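You operate a simulated robot arm through the tools that you are given. There is no shell and no other tool.

The job below is to be done with a simulated two-armed robot. You get a single attempt, and the scene is never put back.

JOB
Test the hardness of the grey pad on the hardness stand.
Fine: pad in the middle of the slide, slide in, height locked, then hold the load lever down till the meter reads, and let go.

It is judged by the outcome, as a careful person would: the job done as asked, and still so three seconds after it is handed in. It fails if anything else is knocked over, pushed out of place, dropped, spilled or broken.

ROBOT AND FRAMES
Two 6-joint arms with two-finger parallel grippers on one trunk, on a base that moves. Base frame: it is fixed to the floor where the robot stands at the start and does not move with it; the origin is under the middle of the robot, x ahead of it, y to its left, z up. Units: m, rad, N and s.
The left shoulder is at the start at [0.08, 0.216, 1.571], the right one opposite. With the tool pointing down near the work surface each hand reaches from about 0.1 to 0.64 m from the robot's upright axis, wherever it stands, measured 20 degrees to its own side. Places, roughly: height lock [0.8, -0.4, 1.2]; plate of the sample slide [0.6, -0.4, 0.8]; sample slide [0.6, -0.4, 0.8]. Payload 3.43 kg a hand.
The TCP of each hand is the grasp point between the finger pads, 0.03 m short of the fingertips. In the tool frame z runs along the fingers and y along their closing line. The gripper opens to 0.094 m. The fingers are 0.028 m wide and 0.01 m thick; the gripper's body (0.05 by 0.096 m) begins 0.055 m behind the TCP.
Orientation is that of the tool frame in the base frame, as a unit quaternion [w, x, y, z]. With the fingers straight down and closing along the base's y, the tool's x points along the base's -x, its y along +y and its z along -z.

CONTROLS
- The arms move only by the tool play_rows. It takes "left_targets", "right_targets" or both (then of equal length, played together; a hand with none holds still); each is a list of rows, each a list of 3 entries, a list of its own where there are three numbers: the shift along the base's x, y, z in m, then the turn, a rotation vector about the base's x, y, z in rad, then the opening, from 0 (shut) to 1 (fully open). In form: [[[x, y, z], [rx, ry, rz], claw], ...]. A call has 1 to 20 rows; each row is the pose to reach, as a shift and turn from the pose commanded when the call began. Each row takes 0.2 s and may step no farther than 0.05 m and 0.15 rad from the row before; otherwise, or with a gripper value out of range, the whole call is refused. Where a pose cannot be reached the arm comes as near as it can. A force on the tool above 40 N (or 10 N above the force at the start of the call, whichever is more), or a blocked arm, ends the call early, and 0.2 s more pass. Each finger travels about 0.072 m/s and halts on what it meets, pressing with about 30 N; the grip force reading is that of the motor and also rises with nothing between the fingers. The clock runs only during rows and for 0.2 s after the last one: add rows that repeat a pose to give the fingers time. It gives the time, the measured TCP pose, the force on the tool (base axes), the opening and the grip force at its end, in the units of the frame above (readings bear some noise), with the torque about the TCP (base axes, N m) and any sound that the robot's microphone picked up.
- Cameras (640 x 400 px; columns grow to the right, rows downward): "scene" is now at [0.0845, -0.0452, 1.7205]; the picture's right is [-0.65, -0.76, 0.00], its down [-0.63, 0.54, -0.56] and it looks along [0.42, -0.36, -0.83] (base axes); focal length 254 px, centre (320, 200). "left" rides on the left gripper at [0.076, -0.014, -0.103] in its tool frame; the picture's right is [0.18, 0.98, 0.00], its down [-0.75, 0.14, -0.64] and it looks along [-0.63, 0.12, 0.77] (tool axes); focal length 243 px, centre (320, 200). "right" rides on the right gripper at [0.076, 0.014, -0.103] in its tool frame; the picture's right is [-0.18, 0.98, 0.00], its down [-0.75, -0.14, -0.64] and it looks along [-0.63, -0.12, 0.77] (tool axes); focal length 243 px, centre (320, 200). There is no depth. A picture from a camera that has moved, and an enlarged one, comes with that camera's place and axes in the base frame and with its lens.
- get_image(camera): a new picture of that camera. The clock stands still meanwhile.
- slide_trunk(by): slides the trunk up (or, below 0, down) by that many m; the arms and the scene camera ride with it, the base frame stays. It gives what a move gives, with no picture.
- base_move(legs): drives the robot by 1 to 6 legs, each [ahead, left, turn to the left] in m, m and rad, along the robot's own axes; the way and the turn of a leg run together, so that a leg with both is an arc; at most 1.5 m and 3.142 rad a leg. The arms and the cameras ride along, it lands a little off, and it stops where it bumps. It gives what a move gives.
- head_to(pan, tilt): turns the head with the scene camera to pan (to the left, within 1.501 rad either way) and tilt (down, from -0.506 to 1.204), counted from straight ahead of the robot. It gives what a move gives.
- zoom(camera, box): a new picture of the part [left, top, right, bottom] of that camera's present view, enlarged. The clock stands still meanwhile.
- sign_off(): hands the job in; it is judged then, once.

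Places have to be worked out from the pictures, the camera data and where the tool is seen. Open the grippers and draw the arms clear of the work before you hand the job in, unless the task says otherwise.

The tools are called after "Emit:" as name(argument=value, ...) on one line, values as JSON. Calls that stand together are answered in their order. play_rows: Moves the arms, as the interface text tells. Its arguments: {"type":"object","properties":{"left_targets":{"type":"array","items":{"type":"array"}},"right_targets":{"type":"array","items":{"type":"array"}}},"required":[]} The other tools are called the same way: slide_trunk (by) moves the trunk up or down; base_move (legs) drives the base; head_to (pan, tilt) turns the head that bears the scene camera; get_image (camera) takes a picture; zoom (camera, box) takes an enlarged picture of a part of a camera's view; sign_off () hands the job in.

At the start:

```text
time_s: 0.0
left_eef_pos: [0.4573, -0.0577, 0.9997]
left_orientation: [0.001, 0.0, 1.0, -0.001]
left_wrist_force: [-0.5, 0.6, 0.7]
left_moment: [-0.01, -0.01, 0.0]
left_opening: 0.0938
left_grip_force: 0.1
right_eef_pos: [0.3113, -0.3397, 1.0002]
right_orientation: [-0.001, 0.0, 1.0, 0.0]
right_wrist_force: [0.5, -0.1, -0.1]
right_moment: [-0.03, -0.01, 0.03]
right_opening: 0.0939
right_grip_force: 0.0
trunk travel left (down, up): [-0.801, 0.039]
robot x, y, heading: [0.0032, 0.003, -0.0]
head pan, tilt (commanded): [-0.707, 0.979]
```

scene: 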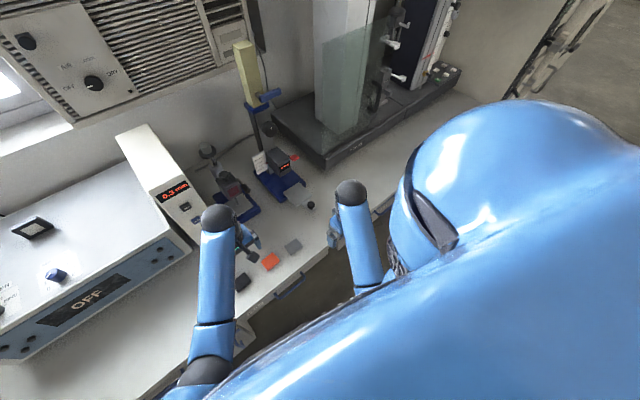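
right: 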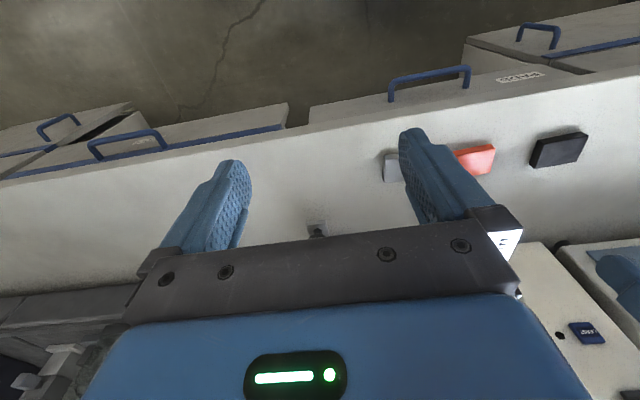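
left: 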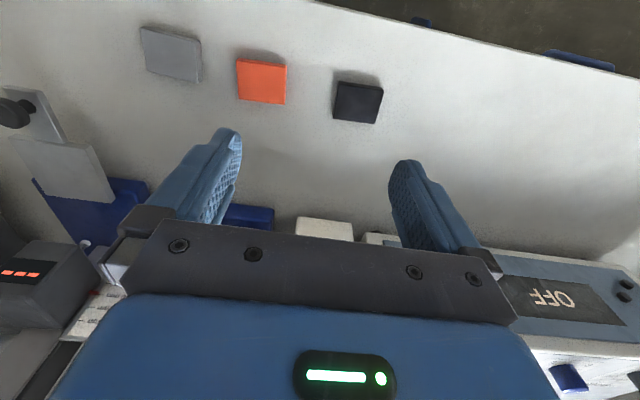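

I'll first look closely at the stand, which in the scene view sits around pixel (270, 160), and at the pads near (290, 245).

Emit:
zoom(camera="scene", box=[180, 30, 340, 130])

Emit:
zoom(camera="scene", box=[200, 120, 340, 210])

Emit:
zoom(camera="scene", box=[220, 200, 340, 300])

Emit:
zoom(camera="left", box=[0, 0, 400, 400])

```text
4.00 times, centred on (260, 80) of scene
camera zoom: at [0.0845, -0.0452, 1.7205], right [-0.65, -0.76, 0.0], down [-0.63, 0.54, -0.56], along [0.42, -0.36, -0.83], focal length 1015 px, centre (560, 680)
```

zoom: 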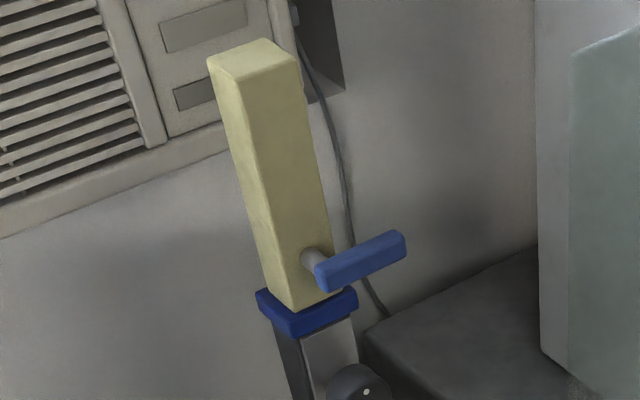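

```text
4.44 times, centred on (270, 165) of scene
camera zoom: at [0.0845, -0.0452, 1.7205], right [-0.65, -0.76, 0.0], down [-0.63, 0.54, -0.56], along [0.42, -0.36, -0.83], focal length 1128 px, centre (542, 356)
```

zoom: 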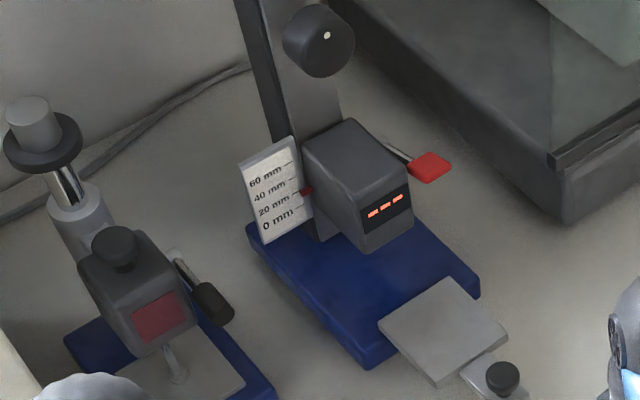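

```text
4.00 times, centred on (280, 250) of scene
camera zoom: at [0.0845, -0.0452, 1.7205], right [-0.65, -0.76, 0.0], down [-0.63, 0.54, -0.56], along [0.42, -0.36, -0.83], focal length 1015 px, centre (480, 0)
```

zoom: 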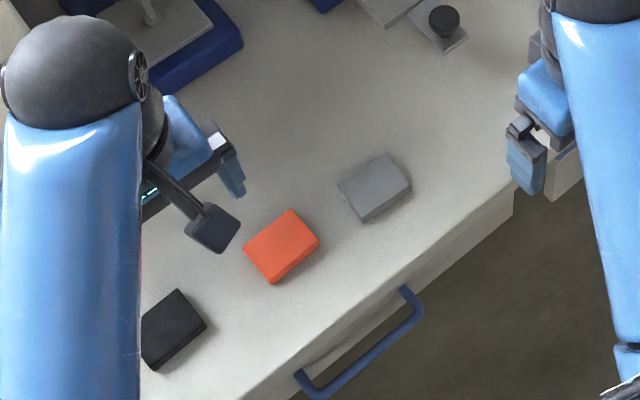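

```text
1.00 times, centred on (200, 200) of left (not enlarged: the box is as wide or as high as the picture)
camera zoom: at [0.3812, -0.071, 1.1024], right [-0.18, 0.98, 0.0], down [0.75, 0.14, 0.64], along [0.63, 0.12, -0.77], focal length 243 px, centre (440, 200)
```

zoom: 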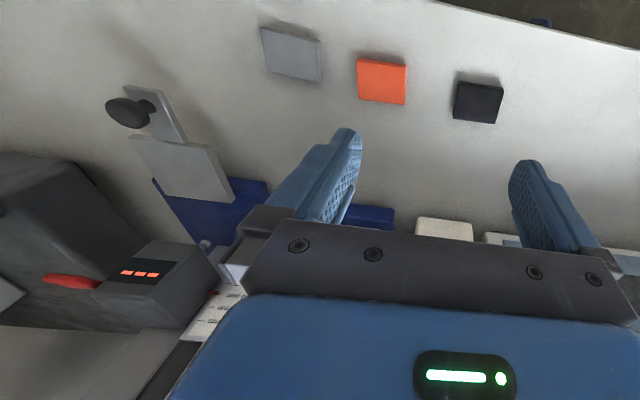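

The height lock looks to be the blue bar at about [0.79, -0.42, 1.2], and the stand is the one with the "---" meter. I'll zoom tighter on each part of it to understand how it works.

Emit:
zoom(camera="scene", box=[245, 75, 295, 125])

Emit:
zoom(camera="scene", box=[245, 140, 305, 180])

Emit:
zoom(camera="scene", box=[270, 170, 330, 215])

Emit:
zoom(camera="left", box=[0, 70, 160, 170])

Emit:
zoom(camera="left", box=[0, 170, 160, 370])

```text
8.00 times, centred on (270, 100) of scene
camera zoom: at [0.0845, -0.0452, 1.7205], right [-0.65, -0.76, 0.0], down [-0.63, 0.54, -0.56], along [0.42, -0.36, -0.83], focal length 2031 px, centre (720, 1000)
```

zoom: 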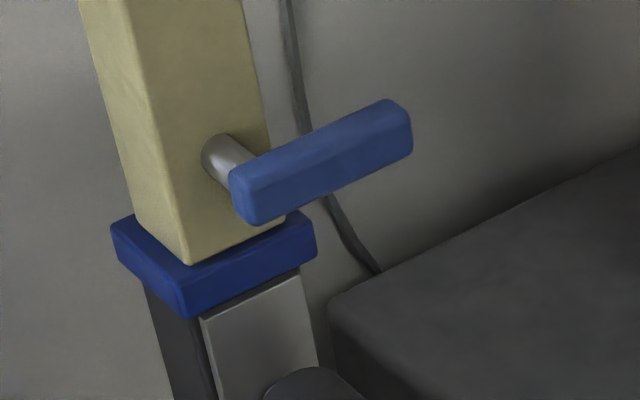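

```text
10.00 times, centred on (275, 160) of scene
camera zoom: at [0.0845, -0.0452, 1.7205], right [-0.65, -0.76, 0.0], down [-0.63, 0.54, -0.56], along [0.42, -0.36, -0.83], focal length 2538 px, centre (770, 600)
```

zoom: 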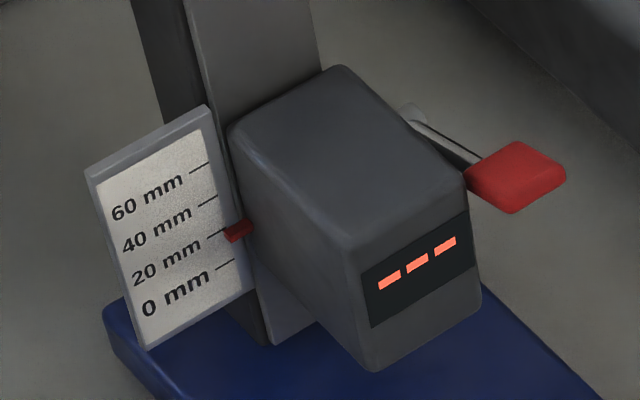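

```text
8.89 times, centred on (300, 192) of scene
camera zoom: at [0.0845, -0.0452, 1.7205], right [-0.65, -0.76, 0.0], down [-0.63, 0.54, -0.56], along [0.42, -0.36, -0.83], focal length 2256 px, centre (498, 267)
```

zoom: 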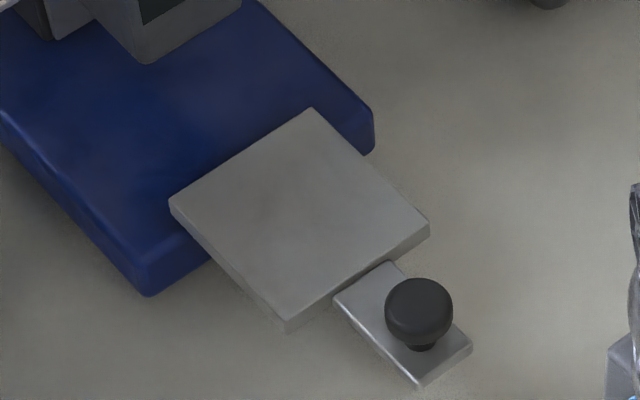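

```text
4.00 times, centred on (80, 120) of left
camera zoom: at [0.3812, -0.071, 1.1024], right [-0.18, 0.98, 0.0], down [0.75, 0.14, 0.64], along [0.63, 0.12, -0.77], focal length 970 px, centre (1280, 520)
```

zoom: 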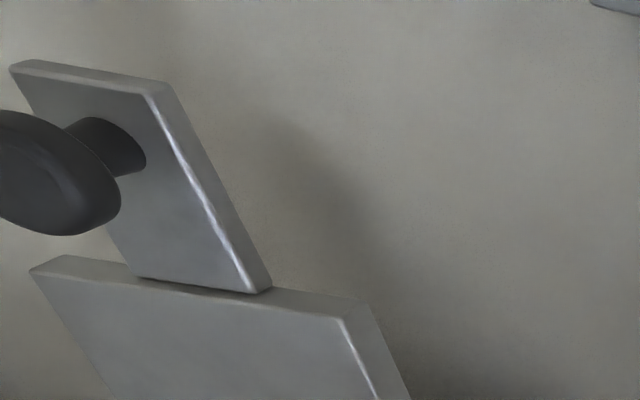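

```text
2.00 times, centred on (80, 270) of left
camera zoom: at [0.3812, -0.071, 1.1024], right [-0.18, 0.98, 0.0], down [0.75, 0.14, 0.64], along [0.63, 0.12, -0.77], focal length 485 px, centre (800, 60)
```

zoom: 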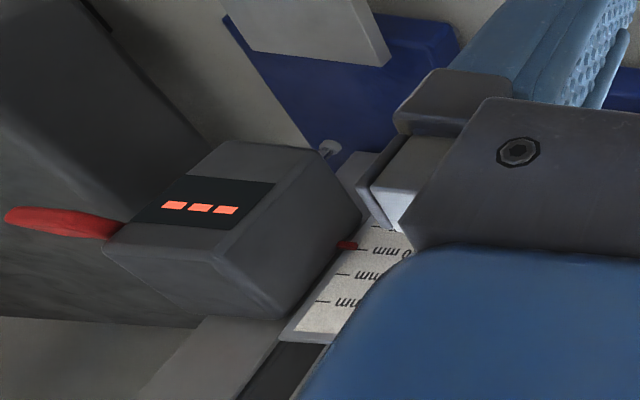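

The scale pointer sits near the 20 mm mark, and a knob with a white dot sits below the lock. I'll look around with the head to see the free floor, the counter edge and the whole stand.

Emit:
head_to(pan=-0.5, tilt=0.5)

Emit:
get_image(camera="scene")

Emit:
head_to(pan=-1.4, tilt=0.7)

Emit:
get_image(camera="scene")

Emit:
head_to(pan=0.0, tilt=0.9)

Emit:
get_image(camera="scene")

```text
time_s: 0.9
left_eef_pos: [0.4575, -0.0566, 1.001]
left_orientation: [0.001, 0.0, 1.0, 0.0]
left_wrist_force: [1.0, 0.4, 0.3]
left_moment: [-0.03, 0.0, -0.03]
left_opening: 0.0939
left_grip_force: 0.1
right_eef_pos: [0.3121, -0.3405, 1.0]
right_orientation: [0.0, 0.0, 1.0, 0.0]
right_wrist_force: [0.1, -0.4, 0.3]
right_moment: [0.01, -0.03, 0.0]
right_opening: 0.094
right_grip_force: 0.1
trunk travel left (down, up): [-0.801, 0.039]
robot x, y, heading: [0.0002, -0.0022, -0.003]
head pan, tilt (commanded): [-0.499, 0.499]
```

```text
taken
camera scene: at [0.1106, -0.0428, 1.76], right [-0.48, -0.88, 0.0], down [-0.42, 0.23, -0.88], along [0.77, -0.42, -0.48], focal length 254 px, centre (320, 200)
```

scene: 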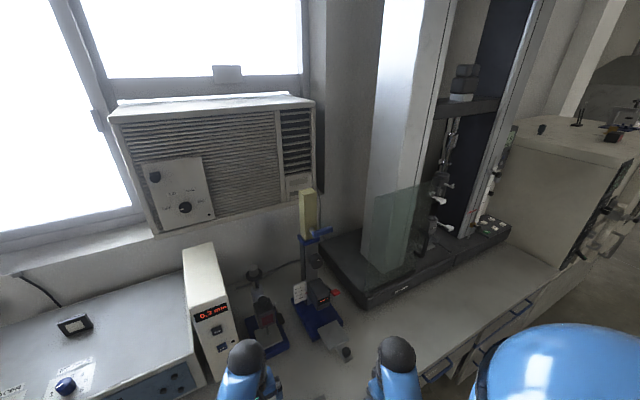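

```text
time_s: 2.1
left_eef_pos: [0.4574, -0.0567, 1.0001]
left_orientation: [0.0, -0.001, 1.0, 0.0]
left_wrist_force: [-0.2, 0.0, 0.0]
left_moment: [-0.01, -0.02, 0.0]
left_opening: 0.094
left_grip_force: 0.0
right_eef_pos: [0.3113, -0.3405, 0.9995]
right_orientation: [0.0, 0.0, 1.0, 0.001]
right_wrist_force: [-0.7, -1.1, 0.2]
right_moment: [0.0, 0.0, 0.0]
right_opening: 0.0941
right_grip_force: 0.0
trunk travel left (down, up): [-0.801, 0.039]
robot x, y, heading: [-0.0002, 0.0038, -0.0]
head pan, tilt (commanded): [-1.4, 0.7]
```

```text
taken
camera scene: at [0.0451, -0.0828, 1.7424], right [-0.99, -0.17, 0.0], down [-0.11, 0.63, -0.77], along [0.13, -0.75, -0.64], focal length 254 px, centre (320, 200)
```

scene: 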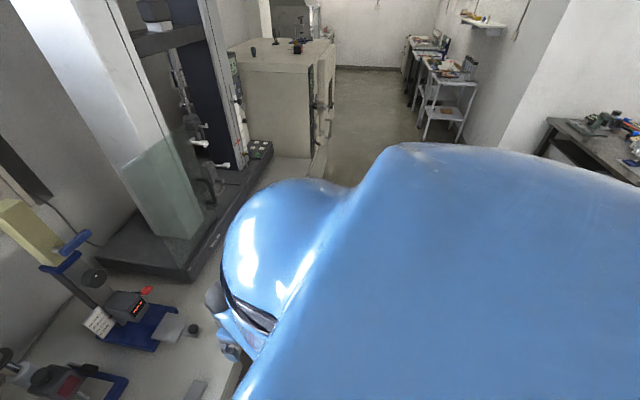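

```text
time_s: 3.6
left_eef_pos: [0.4568, -0.0568, 0.9997]
left_orientation: [-0.001, 0.001, 1.0, 0.001]
left_wrist_force: [-0.1, 0.5, -0.1]
left_moment: [0.03, -0.01, 0.03]
left_opening: 0.0942
left_grip_force: 0.0
right_eef_pos: [0.3107, -0.3411, 1.0007]
right_orientation: [0.0, -0.001, 1.0, -0.001]
right_wrist_force: [-0.3, 0.0, -0.6]
right_moment: [0.0, 0.01, 0.02]
right_opening: 0.094
right_grip_force: 0.1
trunk travel left (down, up): [-0.801, 0.039]
robot x, y, heading: [0.001, -0.0024, -0.001]
head pan, tilt (commanded): [0.0, 0.901]
```

```text
taken
camera scene: at [0.1062, 0.0008, 1.7262], right [0.0, -1.0, 0.0], down [-0.78, 0.0, -0.62], along [0.62, 0.0, -0.78], focal length 254 px, centre (320, 200)
```

scene: 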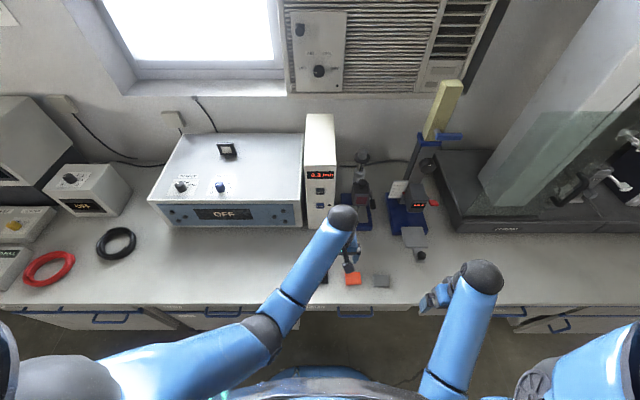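

The floor ahead and to the right looks free; the counter edge is near x≈0.37. I'll look steeply down to judge the gap between my base and the counter before driving.

Emit:
head_to(pan=-0.3, tilt=1.2)

Emit:
get_image(camera="scene")

```text
time_s: 4.5
left_eef_pos: [0.4579, -0.0561, 1.0003]
left_orientation: [0.0, 0.0, 1.0, 0.0]
left_wrist_force: [0.0, 0.5, 0.4]
left_moment: [-0.01, 0.0, -0.03]
left_opening: 0.094
left_grip_force: 0.0
right_eef_pos: [0.3109, -0.3398, 0.9996]
right_orientation: [0.0, 0.0, 1.0, -0.001]
right_wrist_force: [-0.4, -0.2, -0.4]
right_moment: [0.0, -0.02, -0.04]
right_opening: 0.0941
right_grip_force: 0.1
trunk travel left (down, up): [-0.801, 0.039]
robot x, y, heading: [-0.0024, 0.0, 0.003]
head pan, tilt (commanded): [-0.3, 1.201]
```

```text
taken
camera scene: at [0.0842, -0.0157, 1.7064], right [-0.29, -0.96, 0.0], down [-0.89, 0.27, -0.36], along [0.35, -0.11, -0.93], focal length 254 px, centre (320, 200)
```

scene: 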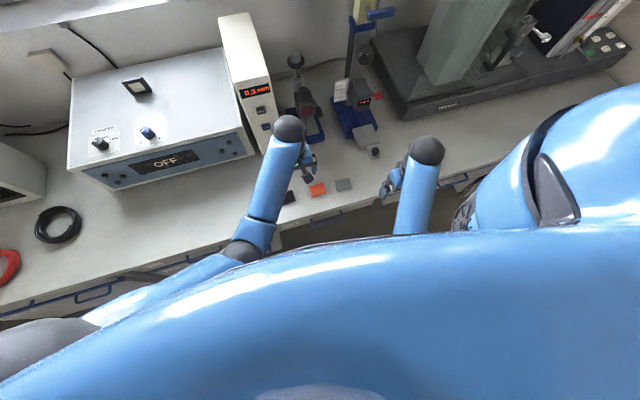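

My own body hides the base, so I won't go forward blindly. I'll slide sideways 0.2 m to the right to bring the stand into the right hand's zone, then bring the left hand back out of the way.

Emit:
base_move(legs=[[0, -0.2, 0]])

Emit:
play_rows(left_targets=[[[0, 0.05, 0], [0, 0, 0], 1], [[0, 0.1, 0], [0, 0, 0], 1], [[0, 0.15, 0], [0, 0, 0], 1], [[0, 0.2, 0], [0, 0, 0], 1]])

Emit:
head_to(pan=-0.35, tilt=0.8)

Emit:
get_image(camera="scene")

Emit:
get_image(camera="right")

Emit:
get_image(camera="left")

```text
time_s: 6.0
left_eef_pos: [0.4563, -0.2522, 0.9997]
left_orientation: [-0.001, -0.001, 1.0, -0.001]
left_wrist_force: [-0.1, 0.6, -0.2]
left_moment: [-0.05, -0.05, -0.01]
left_opening: 0.0939
left_grip_force: 0.0
right_eef_pos: [0.3121, -0.5355, 1.0014]
right_orientation: [0.0, 0.0, 1.0, -0.002]
right_wrist_force: [-0.2, -0.1, 0.0]
right_moment: [-0.02, 0.01, 0.03]
right_opening: 0.094
right_grip_force: 0.0
trunk travel left (down, up): [-0.801, 0.039]
robot x, y, heading: [0.0003, -0.2023, -0.001]
head pan, tilt (commanded): [-0.3, 1.201]
```

```text
time_s: 7.0
left_eef_pos: [0.4581, -0.0551, 1.0018]
left_orientation: [-0.001, 0.0, 1.0, 0.0]
left_wrist_force: [0.3, 0.9, -0.4]
left_moment: [0.0, 0.02, 0.02]
left_opening: 0.0941
left_grip_force: 0.1
right_eef_pos: [0.3111, -0.5399, 0.9992]
right_orientation: [0.0, -0.001, 1.0, 0.0]
right_wrist_force: [0.4, 0.8, 0.3]
right_moment: [0.01, -0.02, 0.02]
right_opening: 0.0941
right_grip_force: 0.1
trunk travel left (down, up): [-0.801, 0.039]
robot x, y, heading: [0.0012, -0.1964, 0.002]
head pan, tilt (commanded): [-0.3, 1.201]
```

```text
time_s: 7.9
left_eef_pos: [0.4579, -0.0555, 1.0012]
left_orientation: [0.0, -0.001, 1.0, -0.001]
left_wrist_force: [0.0, -0.4, 0.7]
left_moment: [0.02, -0.01, -0.01]
left_opening: 0.0941
left_grip_force: 0.0
right_eef_pos: [0.3125, -0.5396, 1.0004]
right_orientation: [0.0, 0.0, 1.0, 0.0]
right_wrist_force: [-0.6, 0.0, 0.3]
right_moment: [-0.02, 0.01, 0.0]
right_opening: 0.0942
right_grip_force: 0.0
trunk travel left (down, up): [-0.801, 0.039]
robot x, y, heading: [-0.0013, -0.2019, -0.001]
head pan, tilt (commanded): [-0.351, 0.799]
```

```text
taken
camera scene: at [0.1065, -0.2257, 1.7341], right [-0.34, -0.94, 0.0], down [-0.67, 0.25, -0.7], along [0.65, -0.24, -0.72], focal length 254 px, centre (320, 200)
```

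scene: 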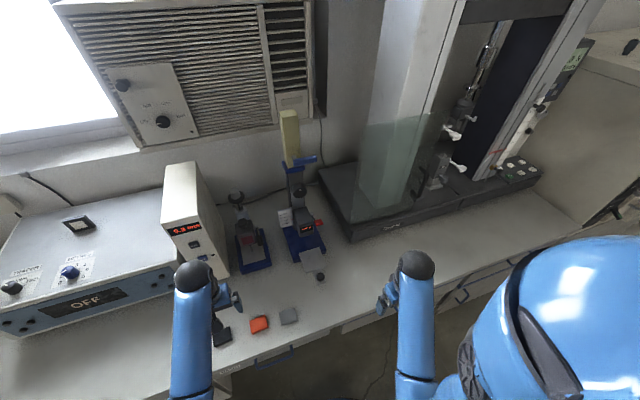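

```text
taken
camera right: at [0.2354, -0.5241, 1.1025], right [0.18, 0.98, 0.0], down [0.75, -0.14, 0.64], along [0.63, -0.12, -0.77], focal length 243 px, centre (320, 200)
```

right: 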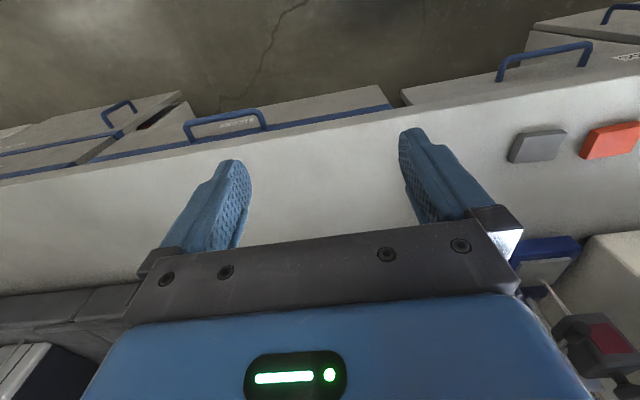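

```text
taken
camera left: at [0.382, -0.0695, 1.1038], right [-0.19, 0.98, 0.0], down [0.75, 0.14, 0.64], along [0.63, 0.12, -0.77], focal length 243 px, centre (320, 200)
```

left: 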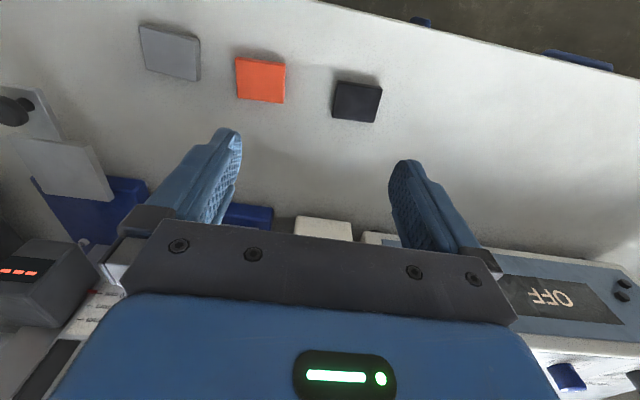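

Now I have a more frontal view of the stand; the pads are at (290, 315). I'll zoom on the lock, head, slide and grey pad.

Emit:
zoom(camera="scene", box=[270, 140, 334, 180])

Emit:
zoom(camera="scene", box=[270, 175, 334, 215])

Emit:
zoom(camera="scene", box=[270, 200, 350, 250])

Emit:
zoom(camera="scene", box=[270, 235, 350, 285])

Emit:
zoom(camera="scene", box=[240, 290, 320, 340])

```text
10.00 times, centred on (302, 160) of scene
camera zoom: at [0.1065, -0.2257, 1.7341], right [-0.34, -0.94, 0.0], down [-0.67, 0.25, -0.7], along [0.65, -0.24, -0.72], focal length 2538 px, centre (500, 600)
```

zoom: 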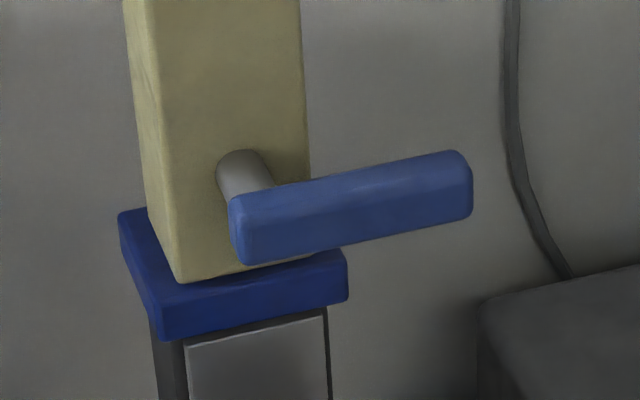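

```text
10.00 times, centred on (302, 195) of scene
camera zoom: at [0.1065, -0.2257, 1.7341], right [-0.34, -0.94, 0.0], down [-0.67, 0.25, -0.7], along [0.65, -0.24, -0.72], focal length 2538 px, centre (500, 250)
```

zoom: 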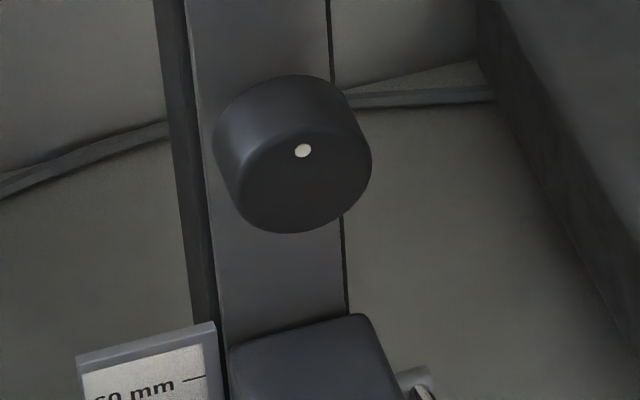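

```text
8.00 times, centred on (310, 225) of scene
camera zoom: at [0.1065, -0.2257, 1.7341], right [-0.34, -0.94, 0.0], down [-0.67, 0.25, -0.7], along [0.65, -0.24, -0.72], focal length 2031 px, centre (400, 0)
```

zoom: 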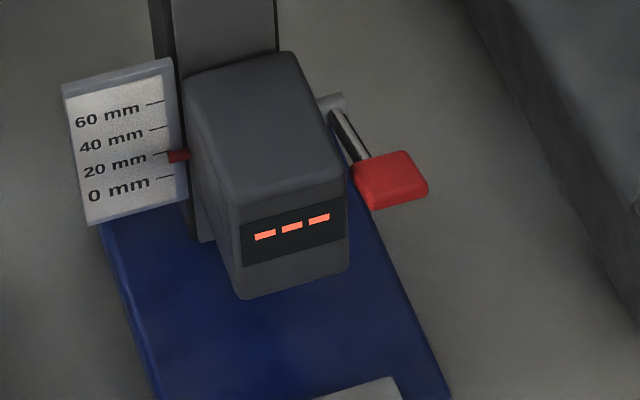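

```text
8.00 times, centred on (310, 260) of scene
camera zoom: at [0.1065, -0.2257, 1.7341], right [-0.34, -0.94, 0.0], down [-0.67, 0.25, -0.7], along [0.65, -0.24, -0.72], focal length 2031 px, centre (400, -280)
```

zoom: 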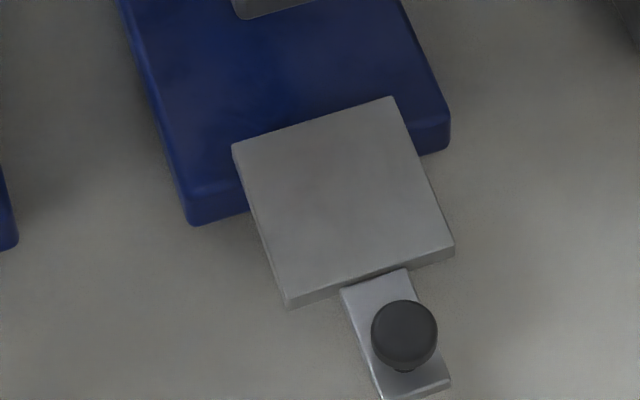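

```text
8.00 times, centred on (280, 315) of scene
camera zoom: at [0.1065, -0.2257, 1.7341], right [-0.34, -0.94, 0.0], down [-0.67, 0.25, -0.7], along [0.65, -0.24, -0.72], focal length 2031 px, centre (640, -720)
```

zoom: 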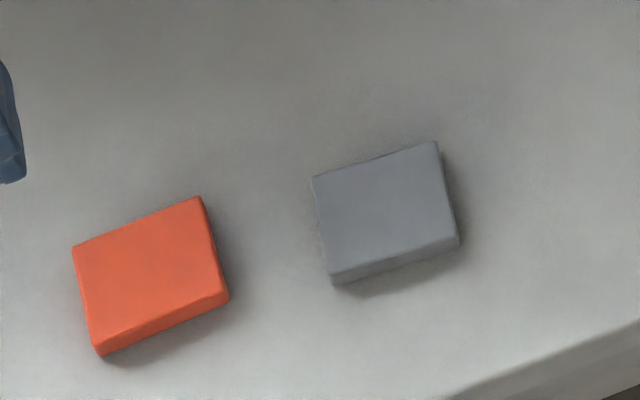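

The lock bar is exactly horizontal, pointing to -y; the pad is about 59×46×13 mm at (0.470, -0.234), and the plate is about 90 mm square at (0.646, -0.390). I'll raise both hands a little, then lower the trunk 0.2 m to gain forward reach.

Emit:
play_rows(left_targets=[[[0, 0, 0.05], [0, 0, 0], 1], [[0, 0, 0.1], [0, 0, 0], 1], [[0, 0.02, 0.14], [0, 0, 0], 1]], right_targets=[[[0, 0, 0.05], [0, 0, 0], 1], [[0, 0, 0.1], [0, 0, 0], 1], [[0, 0, 0.14], [0, 0, 0], 1]])

Emit:
slide_trunk(by=-0.2)

Emit:
get_image(camera="scene")

Emit:
get_image(camera="right")

```text
time_s: 8.7
left_eef_pos: [0.4754, -0.0497, 1.0151]
left_orientation: [0.0, -0.001, 1.0, 0.0]
left_wrist_force: [0.2, 0.1, -0.7]
left_moment: [-0.01, 0.01, 0.0]
left_opening: 0.094
left_grip_force: 0.0
left hand out of reach, approached as far as the arm can: row 1, 2, 3
right_eef_pos: [0.3086, -0.5368, 1.0051]
right_orientation: [0.001, -0.001, 1.0, 0.0]
right_wrist_force: [-0.1, 0.8, 0.2]
right_moment: [0.0, -0.01, 0.02]
right_opening: 0.0942
right_grip_force: 0.1
right hand out of reach, approached as far as the arm can: row 1, 2, 3
trunk travel left (down, up): [-0.801, 0.039]
robot x, y, heading: [-0.0013, -0.2007, 0.002]
head pan, tilt (commanded): [-0.351, 0.799]
```

```text
time_s: 10.9
left_eef_pos: [0.4753, -0.0506, 0.8145]
left_orientation: [0.0, -0.001, 1.0, 0.0]
left_wrist_force: [0.3, 0.2, 0.2]
left_moment: [0.02, -0.02, 0.02]
left_opening: 0.0937
left_grip_force: 0.0
right_eef_pos: [0.3082, -0.5373, 0.8058]
right_orientation: [0.002, 0.0, 1.0, -0.001]
right_wrist_force: [-0.1, 0.5, 0.1]
right_moment: [-0.03, 0.02, 0.02]
right_opening: 0.0942
right_grip_force: 0.1
trunk travel left (down, up): [-0.601, 0.239]
robot x, y, heading: [0.0025, -0.1981, 0.001]
head pan, tilt (commanded): [-0.351, 0.799]
```

```text
taken
camera scene: at [0.1064, -0.226, 1.5342], right [-0.34, -0.94, 0.0], down [-0.67, 0.25, -0.7], along [0.66, -0.24, -0.72], focal length 254 px, centre (320, 200)
```

scene: 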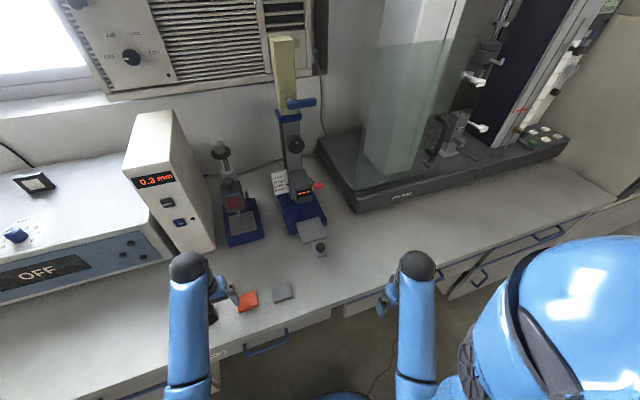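

```text
taken
camera right: at [0.232, -0.5222, 0.9079], right [0.18, 0.98, 0.0], down [0.75, -0.14, 0.64], along [0.63, -0.12, -0.76], focal length 243 px, centre (320, 200)
```

right: 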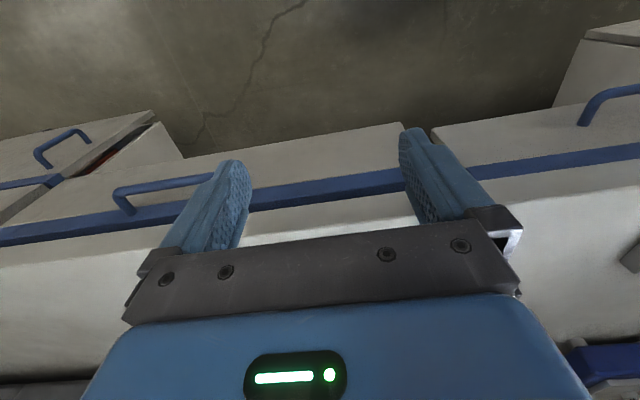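

Both hands are low now (fingertips about 0.78, counter about 0.76). I'll lift them again in place/forward and see what the arms allow.

Emit:
play_rows(left_targets=[[[0, 0.02, 0.04], [0, 0, 0], 1], [[0, 0.04, 0.08], [0, 0, 0], 1], [[0, 0.06, 0.1], [0, 0, 0], 1]], right_targets=[[[0.0, 0.0, 0.04], [0, 0, 0], 1], [[0.02, 0.02, 0.08], [0, 0, 0], 1], [[0.05, 0.04, 0.1], [0, 0, 0], 1]])

```text
time_s: 11.7
left_eef_pos: [0.5022, 0.0081, 0.8224]
left_orientation: [0.004, -0.001, 1.0, 0.0]
left_wrist_force: [-0.1, -0.2, -0.6]
left_moment: [0.01, 0.04, -0.01]
left_opening: 0.094
left_grip_force: 0.1
left hand out of reach, approached as far as the arm can: row 1, 2, 3
right_eef_pos: [0.3523, -0.492, 0.8065]
right_orientation: [0.007, -0.001, 1.0, -0.003]
right_wrist_force: [0.0, -0.3, 0.7]
right_moment: [-0.02, -0.03, -0.04]
right_opening: 0.0942
right_grip_force: 0.1
right hand out of reach, approached as far as the arm can: row 1, 2, 3
trunk travel left (down, up): [-0.601, 0.239]
robot x, y, heading: [-0.0034, -0.2015, -0.001]
head pan, tilt (commanded): [-0.351, 0.799]
```

With the tool pointing down, the hand height tops out about 0.565 m below the shoulder. So I'll bring the trunk back up by 0.1 m, which leaves both enough height and enough reach.

Emit:
slide_trunk(by=0.1)

Emit:
play_rows(right_targets=[[[0.0, 0.04, 0.0], [0, 0, 0], 1], [[0.02, 0.08, 0.0], [0, 0, 0], 1], [[0.04, 0.12, 0.0], [0, 0, 0], 1]])

Emit:
get_image(camera="right")

Emit:
get_image(camera="scene")

```text
time_s: 13.0
left_eef_pos: [0.5006, 0.007, 0.9232]
left_orientation: [0.004, 0.0, 1.0, 0.0]
left_wrist_force: [-0.1, -0.1, 0.1]
left_moment: [0.0, -0.05, -0.02]
left_opening: 0.0938
left_grip_force: 0.0
right_eef_pos: [0.3504, -0.4929, 0.9075]
right_orientation: [0.007, 0.0, 1.0, -0.002]
right_wrist_force: [-0.2, -0.4, 0.4]
right_moment: [0.02, -0.01, 0.02]
right_opening: 0.0937
right_grip_force: 0.1
trunk travel left (down, up): [-0.701, 0.139]
robot x, y, heading: [0.0024, -0.2017, -0.001]
head pan, tilt (commanded): [-0.351, 0.799]
```

```text
time_s: 13.8
left_eef_pos: [0.5022, 0.0081, 0.9229]
left_orientation: [0.004, -0.001, 1.0, 0.0]
left_wrist_force: [1.5, 0.5, 0.0]
left_moment: [-0.04, 0.02, 0.01]
left_opening: 0.0939
left_grip_force: 0.1
right_eef_pos: [0.3932, -0.3719, 0.9061]
right_orientation: [0.008, -0.001, 1.0, -0.002]
right_wrist_force: [0.8, 0.7, -0.3]
right_moment: [-0.05, -0.01, 0.0]
right_opening: 0.0938
right_grip_force: 0.2
trunk travel left (down, up): [-0.701, 0.139]
robot x, y, heading: [0.0008, -0.1982, -0.001]
head pan, tilt (commanded): [-0.351, 0.799]
```

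```text
taken
camera right: at [0.3146, -0.3562, 1.0077], right [0.18, 0.98, 0.0], down [0.74, -0.14, 0.65], along [0.64, -0.12, -0.76], focal length 243 px, centre (320, 200)
```

right: 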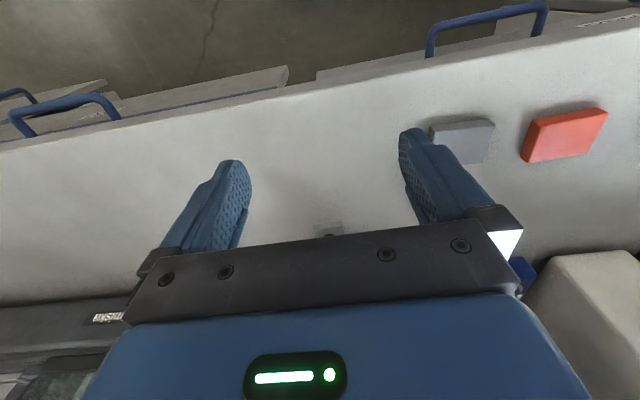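

```text
taken
camera scene: at [0.1085, -0.2253, 1.634], right [-0.34, -0.94, 0.0], down [-0.67, 0.24, -0.7], along [0.65, -0.24, -0.72], focal length 254 px, centre (320, 200)
```

scene: 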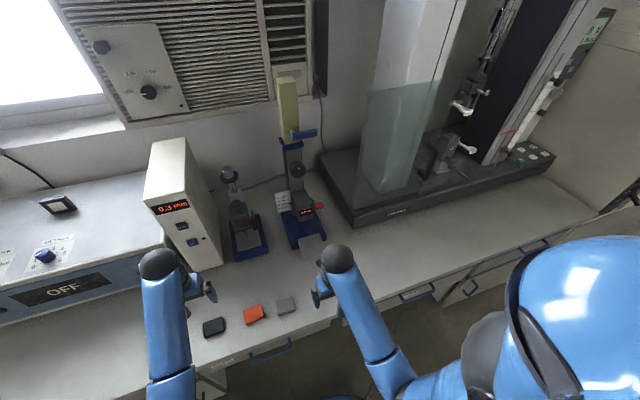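

The hand tracks well now. I'll move the right hand to hover over the grey pad at (0.470, -0.234), turned by about -0.065 rad to match the pad, and check with the wrist camera.

Emit:
play_rows(right_targets=[[[0.02, 0.04, -0.01], [0, 0, -0.02], 1], [[0.04, 0.08, -0.02], [0, 0, -0.04], 1], [[0.06, 0.12, -0.03], [0, 0, -0.065], 1], [[0.077, 0.138, -0.03], [0, 0, -0.065], 1], [[0.077, 0.138, -0.03], [0, 0, -0.065], 1]])

Emit:
get_image(camera="right")

Emit:
zoom(camera="scene", box=[230, 260, 330, 330])

```text
time_s: 15.0
left_eef_pos: [0.5022, 0.008, 0.9237]
left_orientation: [0.004, -0.001, 1.0, 0.0]
left_wrist_force: [-0.3, 0.6, -0.3]
left_moment: [0.02, -0.01, 0.03]
left_opening: 0.0941
left_grip_force: 0.0
right_eef_pos: [0.4697, -0.233, 0.8771]
right_orientation: [0.007, 0.032, 0.999, -0.004]
right_wrist_force: [-0.8, 0.3, 0.2]
right_moment: [-0.01, -0.01, 0.01]
right_opening: 0.094
right_grip_force: 0.0
trunk travel left (down, up): [-0.701, 0.139]
robot x, y, heading: [0.0016, -0.2025, -0.0]
head pan, tilt (commanded): [-0.351, 0.799]
```

```text
taken
camera right: at [0.3928, -0.2131, 0.9783], right [0.25, 0.97, 0.0], down [0.73, -0.18, 0.65], along [0.63, -0.16, -0.76], focal length 243 px, centre (320, 200)
```

right: 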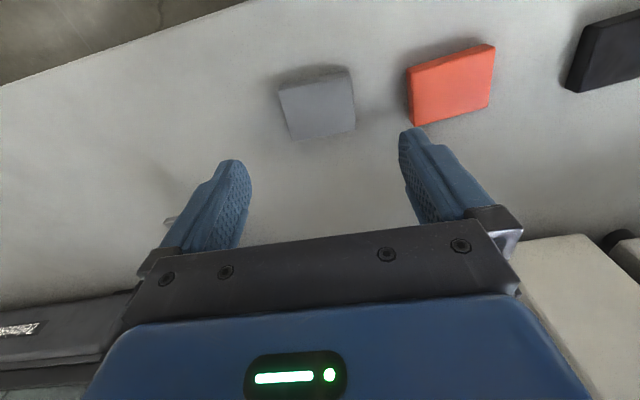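

```text
5.71 times, centred on (280, 295) of scene
camera zoom: at [0.1066, -0.2263, 1.6341], right [-0.34, -0.94, 0.0], down [-0.67, 0.25, -0.7], along [0.66, -0.24, -0.72], focal length 1450 px, centre (549, -343)
```

zoom: 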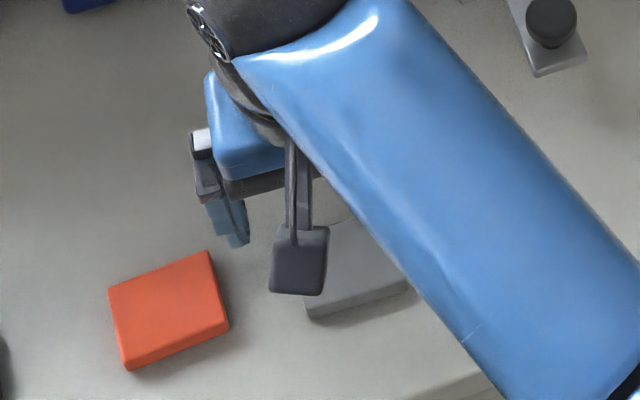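

I see the grey pad ahead of the fingers in the wrist view. I'll enlarge it to refine its position and turn.

Emit:
zoom(camera="right", box=[240, 40, 400, 160])

```text
3.33 times, centred on (320, 100) of right
camera zoom: at [0.3928, -0.2131, 0.9783], right [0.25, 0.97, 0.0], down [0.73, -0.18, 0.65], along [0.63, -0.16, -0.76], focal length 809 px, centre (320, 533)
```

zoom: 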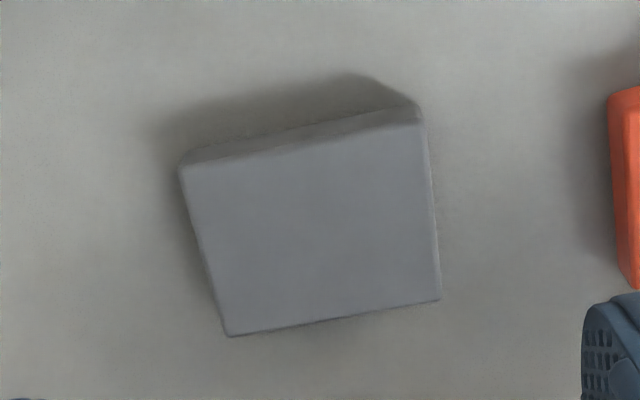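

From the wrist camera the pad centre comes out at (0.469, -0.232) with its top near z 0.770 and turned -0.068, which agrees with the scene view. I'll go down to TCP z≈0.80 and look again.

Emit:
play_rows(right_targets=[[[0, 0, -0.03], [0, 0, 0], 1], [[0, 0, -0.06], [0, 0, 0], 1], [[0, 0, -0.077], [0, 0, 0], 1], [[0, 0, -0.077], [0, 0, 0], 1]])

Emit:
get_image(camera="right")

```text
time_s: 16.0
left_eef_pos: [0.501, 0.0083, 0.9224]
left_orientation: [0.004, 0.0, 1.0, 0.0]
left_wrist_force: [0.5, 0.0, -0.4]
left_moment: [0.02, 0.01, 0.02]
left_opening: 0.094
left_grip_force: 0.1
right_eef_pos: [0.4698, -0.234, 0.7998]
right_orientation: [0.008, 0.031, 0.999, -0.003]
right_wrist_force: [-0.3, 0.3, -0.9]
right_moment: [-0.01, -0.01, -0.02]
right_opening: 0.0943
right_grip_force: 0.2
trunk travel left (down, up): [-0.701, 0.139]
robot x, y, heading: [0.0013, -0.198, -0.0]
head pan, tilt (commanded): [-0.351, 0.799]
```

```text
taken
camera right: at [0.393, -0.2141, 0.9008], right [0.25, 0.97, 0.0], down [0.73, -0.18, 0.65], along [0.63, -0.16, -0.76], focal length 243 px, centre (320, 200)
```

right: 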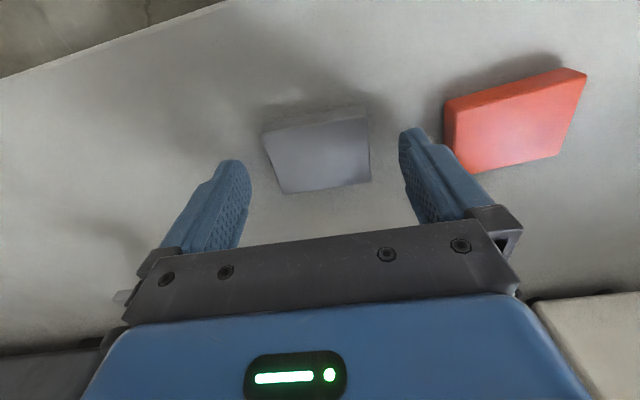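

The pad sits between the fingers. I'll zoom in once more to measure its thickness and the counter height.

Emit:
zoom(camera="right", box=[220, 80, 420, 210])

```text
3.08 times, centred on (320, 145) of right
camera zoom: at [0.393, -0.2141, 0.9008], right [0.25, 0.97, 0.0], down [0.73, -0.18, 0.65], along [0.63, -0.16, -0.76], focal length 746 px, centre (320, 369)
```

zoom: 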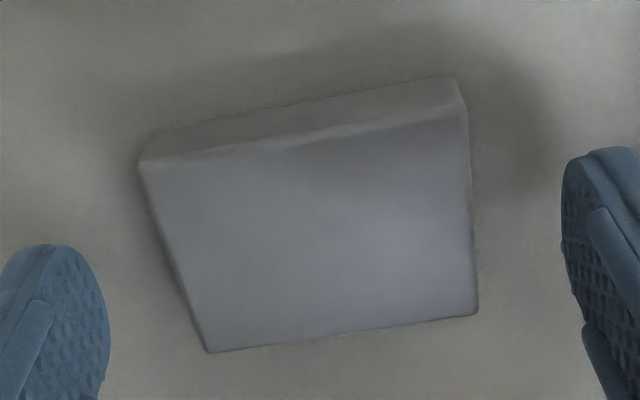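

The pad is about 15 mm thick with the counter at about z 0.757, so fingertips at about 0.762 will grip it well. I'll descend 8 mm and close.

Emit:
play_rows(right_targets=[[[-0.001, 0.0, -0.004], [0, 0, 0], 1], [[-0.001, 0.0, -0.008], [0, 0, 0], 1], [[-0.001, 0.0, -0.008], [0, 0, 0], 0.6], [[-0.001, 0.0, -0.008], [0, 0, 0], 0.5], [[-0.001, 0.0, -0.008], [0, 0, 0], 0.4], [[-0.001, 0.0, -0.008], [0, 0, 0], 0.4]])

Emit:
get_image(camera="right")

```text
time_s: 17.4
left_eef_pos: [0.5013, 0.0083, 0.9229]
left_orientation: [0.005, 0.0, 1.0, 0.0]
left_wrist_force: [0.1, -0.4, 0.1]
left_moment: [-0.01, 0.02, 0.01]
left_opening: 0.0939
left_grip_force: 0.1
right_eef_pos: [0.4685, -0.2342, 0.7917]
right_orientation: [0.006, 0.031, 0.999, -0.003]
right_wrist_force: [0.5, -0.3, 0.3]
right_moment: [0.01, 0.03, 0.03]
right_opening: 0.0589
right_grip_force: 30.1
trunk travel left (down, up): [-0.701, 0.139]
robot x, y, heading: [0.0016, -0.1987, 0.001]
head pan, tilt (commanded): [-0.351, 0.799]
```

```text
taken
camera right: at [0.3917, -0.2142, 0.8934], right [0.25, 0.97, 0.0], down [0.73, -0.18, 0.65], along [0.63, -0.16, -0.76], focal length 243 px, centre (320, 200)
```

right: 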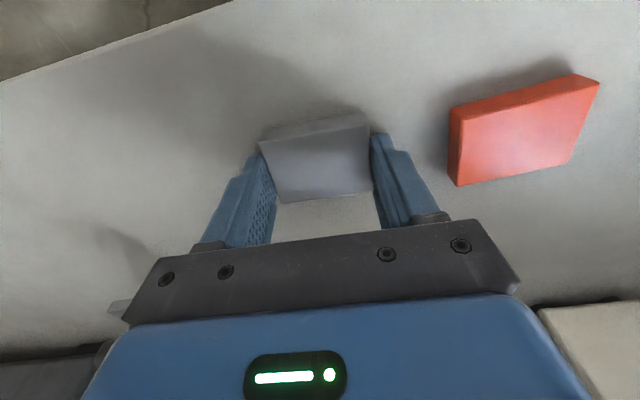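

The pad is gripped (opening 58.9 mm, 30 N). I'll lift it to TCP z≈0.88, straighten it, and carry it around the slide's black knob (its top is near z 0.84) toward the plate from the left.

Emit:
play_rows(right_targets=[[[0, 0, 0.03], [0, 0, 0], 0.4], [[0, 0, 0.06], [0, 0, 0], 0.4], [[0, 0, 0.088], [0, 0, 0], 0.4], [[0.04, -0.015, 0.09], [0, 0, 0.03], 0.4], [[0.08, -0.03, 0.09], [0, 0, 0.065], 0.4], [[0.12, -0.045, 0.09], [0, 0, 0.065], 0.4], [[0.16, -0.06, 0.09], [0, 0, 0.065], 0.4], [[0.177, -0.066, 0.09], [0, 0, 0.065], 0.4], [[0.177, -0.066, 0.09], [0, 0, 0.065], 0.4]])

Emit:
get_image(camera="right")

Emit:
zoom(camera="scene", box=[220, 150, 380, 250])

```text
time_s: 19.4
left_eef_pos: [0.5013, 0.0076, 0.9231]
left_orientation: [0.005, -0.001, 1.0, 0.0]
left_wrist_force: [0.3, -0.8, 1.0]
left_moment: [-0.01, 0.02, 0.02]
left_opening: 0.0942
left_grip_force: 0.0
right_eef_pos: [0.6442, -0.301, 0.884]
right_orientation: [0.008, -0.001, 1.0, -0.001]
right_wrist_force: [-0.9, 0.1, -1.4]
right_moment: [0.01, -0.02, -0.01]
right_opening: 0.0593
right_grip_force: 30.3
trunk travel left (down, up): [-0.701, 0.139]
robot x, y, heading: [0.0003, -0.2016, 0.002]
head pan, tilt (commanded): [-0.351, 0.799]
```

```text
taken
camera right: at [0.5667, -0.286, 0.9839], right [0.18, 0.98, 0.0], down [0.74, -0.14, 0.65], along [0.64, -0.12, -0.76], focal length 243 px, centre (320, 200)
```

right: 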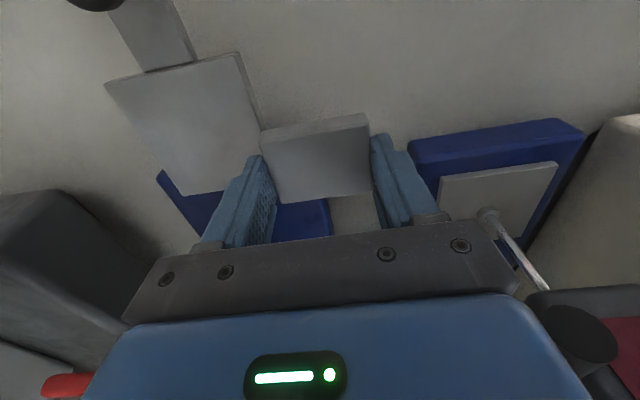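

```text
4.00 times, centred on (300, 200) of scene
camera zoom: at [0.1059, -0.2259, 1.6342], right [-0.34, -0.94, 0.0], down [-0.67, 0.25, -0.7], along [0.66, -0.24, -0.72], focal length 1015 px, centre (400, 200)
```

zoom: 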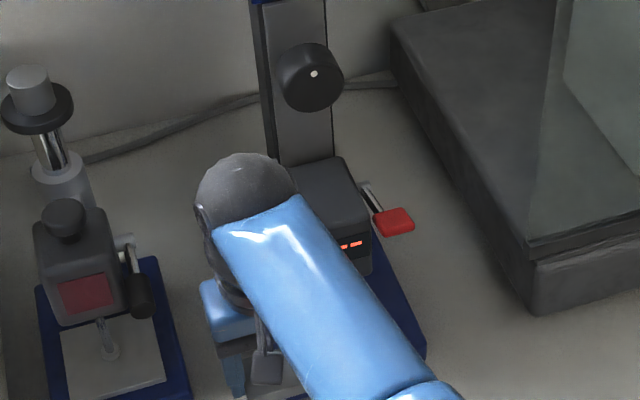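

Pad held at (0.644, -0.301, 0.884). The wrist camera now sees the plate well, so I'll enlarge it to fix the plate's centre and height.

Emit:
zoom(camera="right", box=[80, 0, 400, 200])

```text
2.00 times, centred on (240, 100) of right
camera zoom: at [0.5667, -0.286, 0.9839], right [0.18, 0.98, 0.0], down [0.74, -0.14, 0.65], along [0.64, -0.12, -0.76], focal length 485 px, centre (480, 400)
```

zoom: 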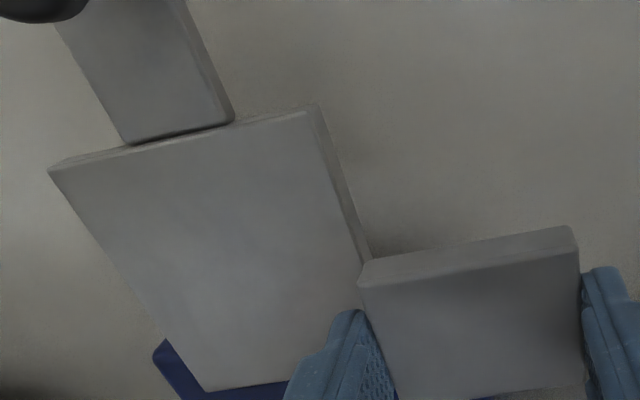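

Combining both views, the plate top is at z≈0.817, centred at about (0.635, -0.387), 90 mm square. I'll carry the pad over its centre and hover about 15 mm above it.

Emit:
play_rows(right_targets=[[[-0.003, -0.03, 0], [0, 0, 0], 0.4], [[-0.006, -0.06, 0], [0, 0, 0], 0.4], [[-0.009, -0.086, 0], [0, 0, 0], 0.4], [[-0.009, -0.086, -0.014], [0, 0, 0], 0.4], [[-0.009, -0.086, -0.014], [0, 0, 0], 0.4]])

Emit:
get_image(camera="right")

Emit:
zoom(camera="right", box=[200, 50, 440, 200])

```text
time_s: 20.6
left_eef_pos: [0.5022, 0.0082, 0.9239]
left_orientation: [0.005, -0.001, 1.0, 0.0]
left_wrist_force: [-0.2, 0.8, -0.4]
left_moment: [-0.01, -0.01, -0.02]
left_opening: 0.0941
left_grip_force: 0.0
right_eef_pos: [0.6361, -0.3866, 0.8682]
right_orientation: [0.006, -0.001, 1.0, -0.002]
right_wrist_force: [-1.0, 0.8, -0.2]
right_moment: [0.0, 0.01, 0.04]
right_opening: 0.0592
right_grip_force: 30.5
trunk travel left (down, up): [-0.701, 0.139]
robot x, y, heading: [0.002, -0.199, 0.002]
head pan, tilt (commanded): [-0.351, 0.799]
```

```text
taken
camera right: at [0.5585, -0.3716, 0.9692], right [0.18, 0.98, 0.0], down [0.74, -0.14, 0.65], along [0.64, -0.12, -0.76], focal length 243 px, centre (320, 200)
```

right: 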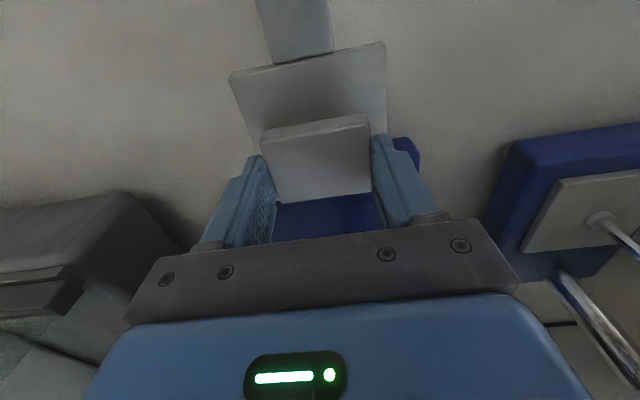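

```text
2.67 times, centred on (320, 125) of right
camera zoom: at [0.5585, -0.3716, 0.9692], right [0.18, 0.98, 0.0], down [0.74, -0.14, 0.65], along [0.64, -0.12, -0.76], focal length 647 px, centre (320, 400)
```

zoom: 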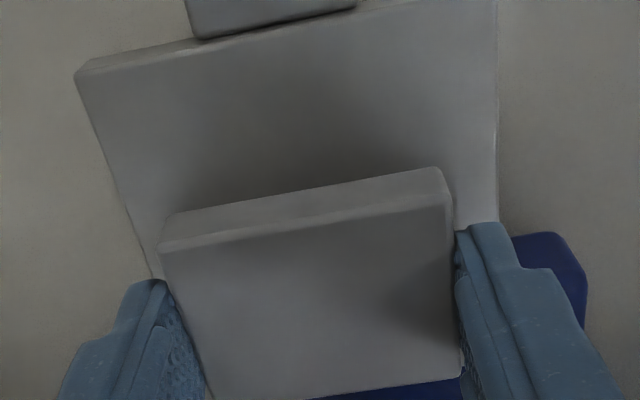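

The plate centre refines to (0.634, -0.385); the pad is at (0.636, -0.387), bottom about 16 mm above the plate. I'll lower it gently in small steps, watching the force.

Emit:
play_rows(right_targets=[[[-0.001, 0.001, -0.005], [0, 0, 0], 0.4], [[-0.002, 0.001, -0.01], [0, 0, 0], 0.4], [[-0.002, 0.001, -0.013], [0, 0, 0], 0.4], [[-0.002, 0.001, -0.013], [0, 0, 0], 0.4]])

Emit:
zoom(camera="right", box=[200, 50, 440, 200])

```text
time_s: 21.6
left_eef_pos: [0.5004, 0.0085, 0.9244]
left_orientation: [0.003, -0.001, 1.0, -0.001]
left_wrist_force: [-0.3, -0.4, 0.2]
left_moment: [0.03, -0.01, -0.02]
left_opening: 0.094
left_grip_force: 0.0
right_eef_pos: [0.6338, -0.3852, 0.8553]
right_orientation: [0.007, -0.001, 1.0, -0.003]
right_wrist_force: [-0.5, 0.5, -1.0]
right_moment: [0.01, 0.02, -0.01]
right_opening: 0.0589
right_grip_force: 29.8
trunk travel left (down, up): [-0.701, 0.139]
robot x, y, heading: [-0.0018, -0.1994, 0.002]
head pan, tilt (commanded): [-0.351, 0.799]
```

```text
2.67 times, centred on (320, 125) of right
camera zoom: at [0.5562, -0.3704, 0.956], right [0.18, 0.98, 0.0], down [0.74, -0.14, 0.65], along [0.64, -0.12, -0.76], focal length 647 px, centre (320, 400)
```

zoom: 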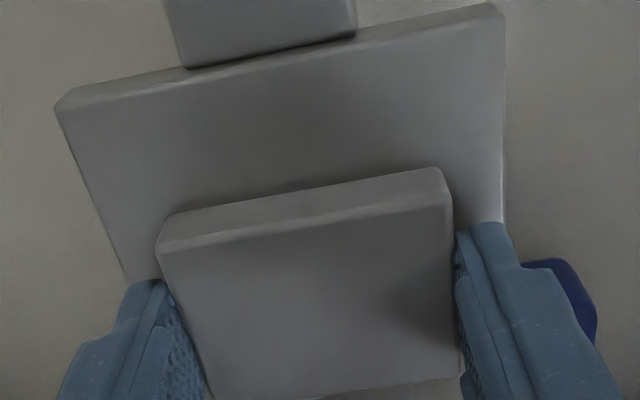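

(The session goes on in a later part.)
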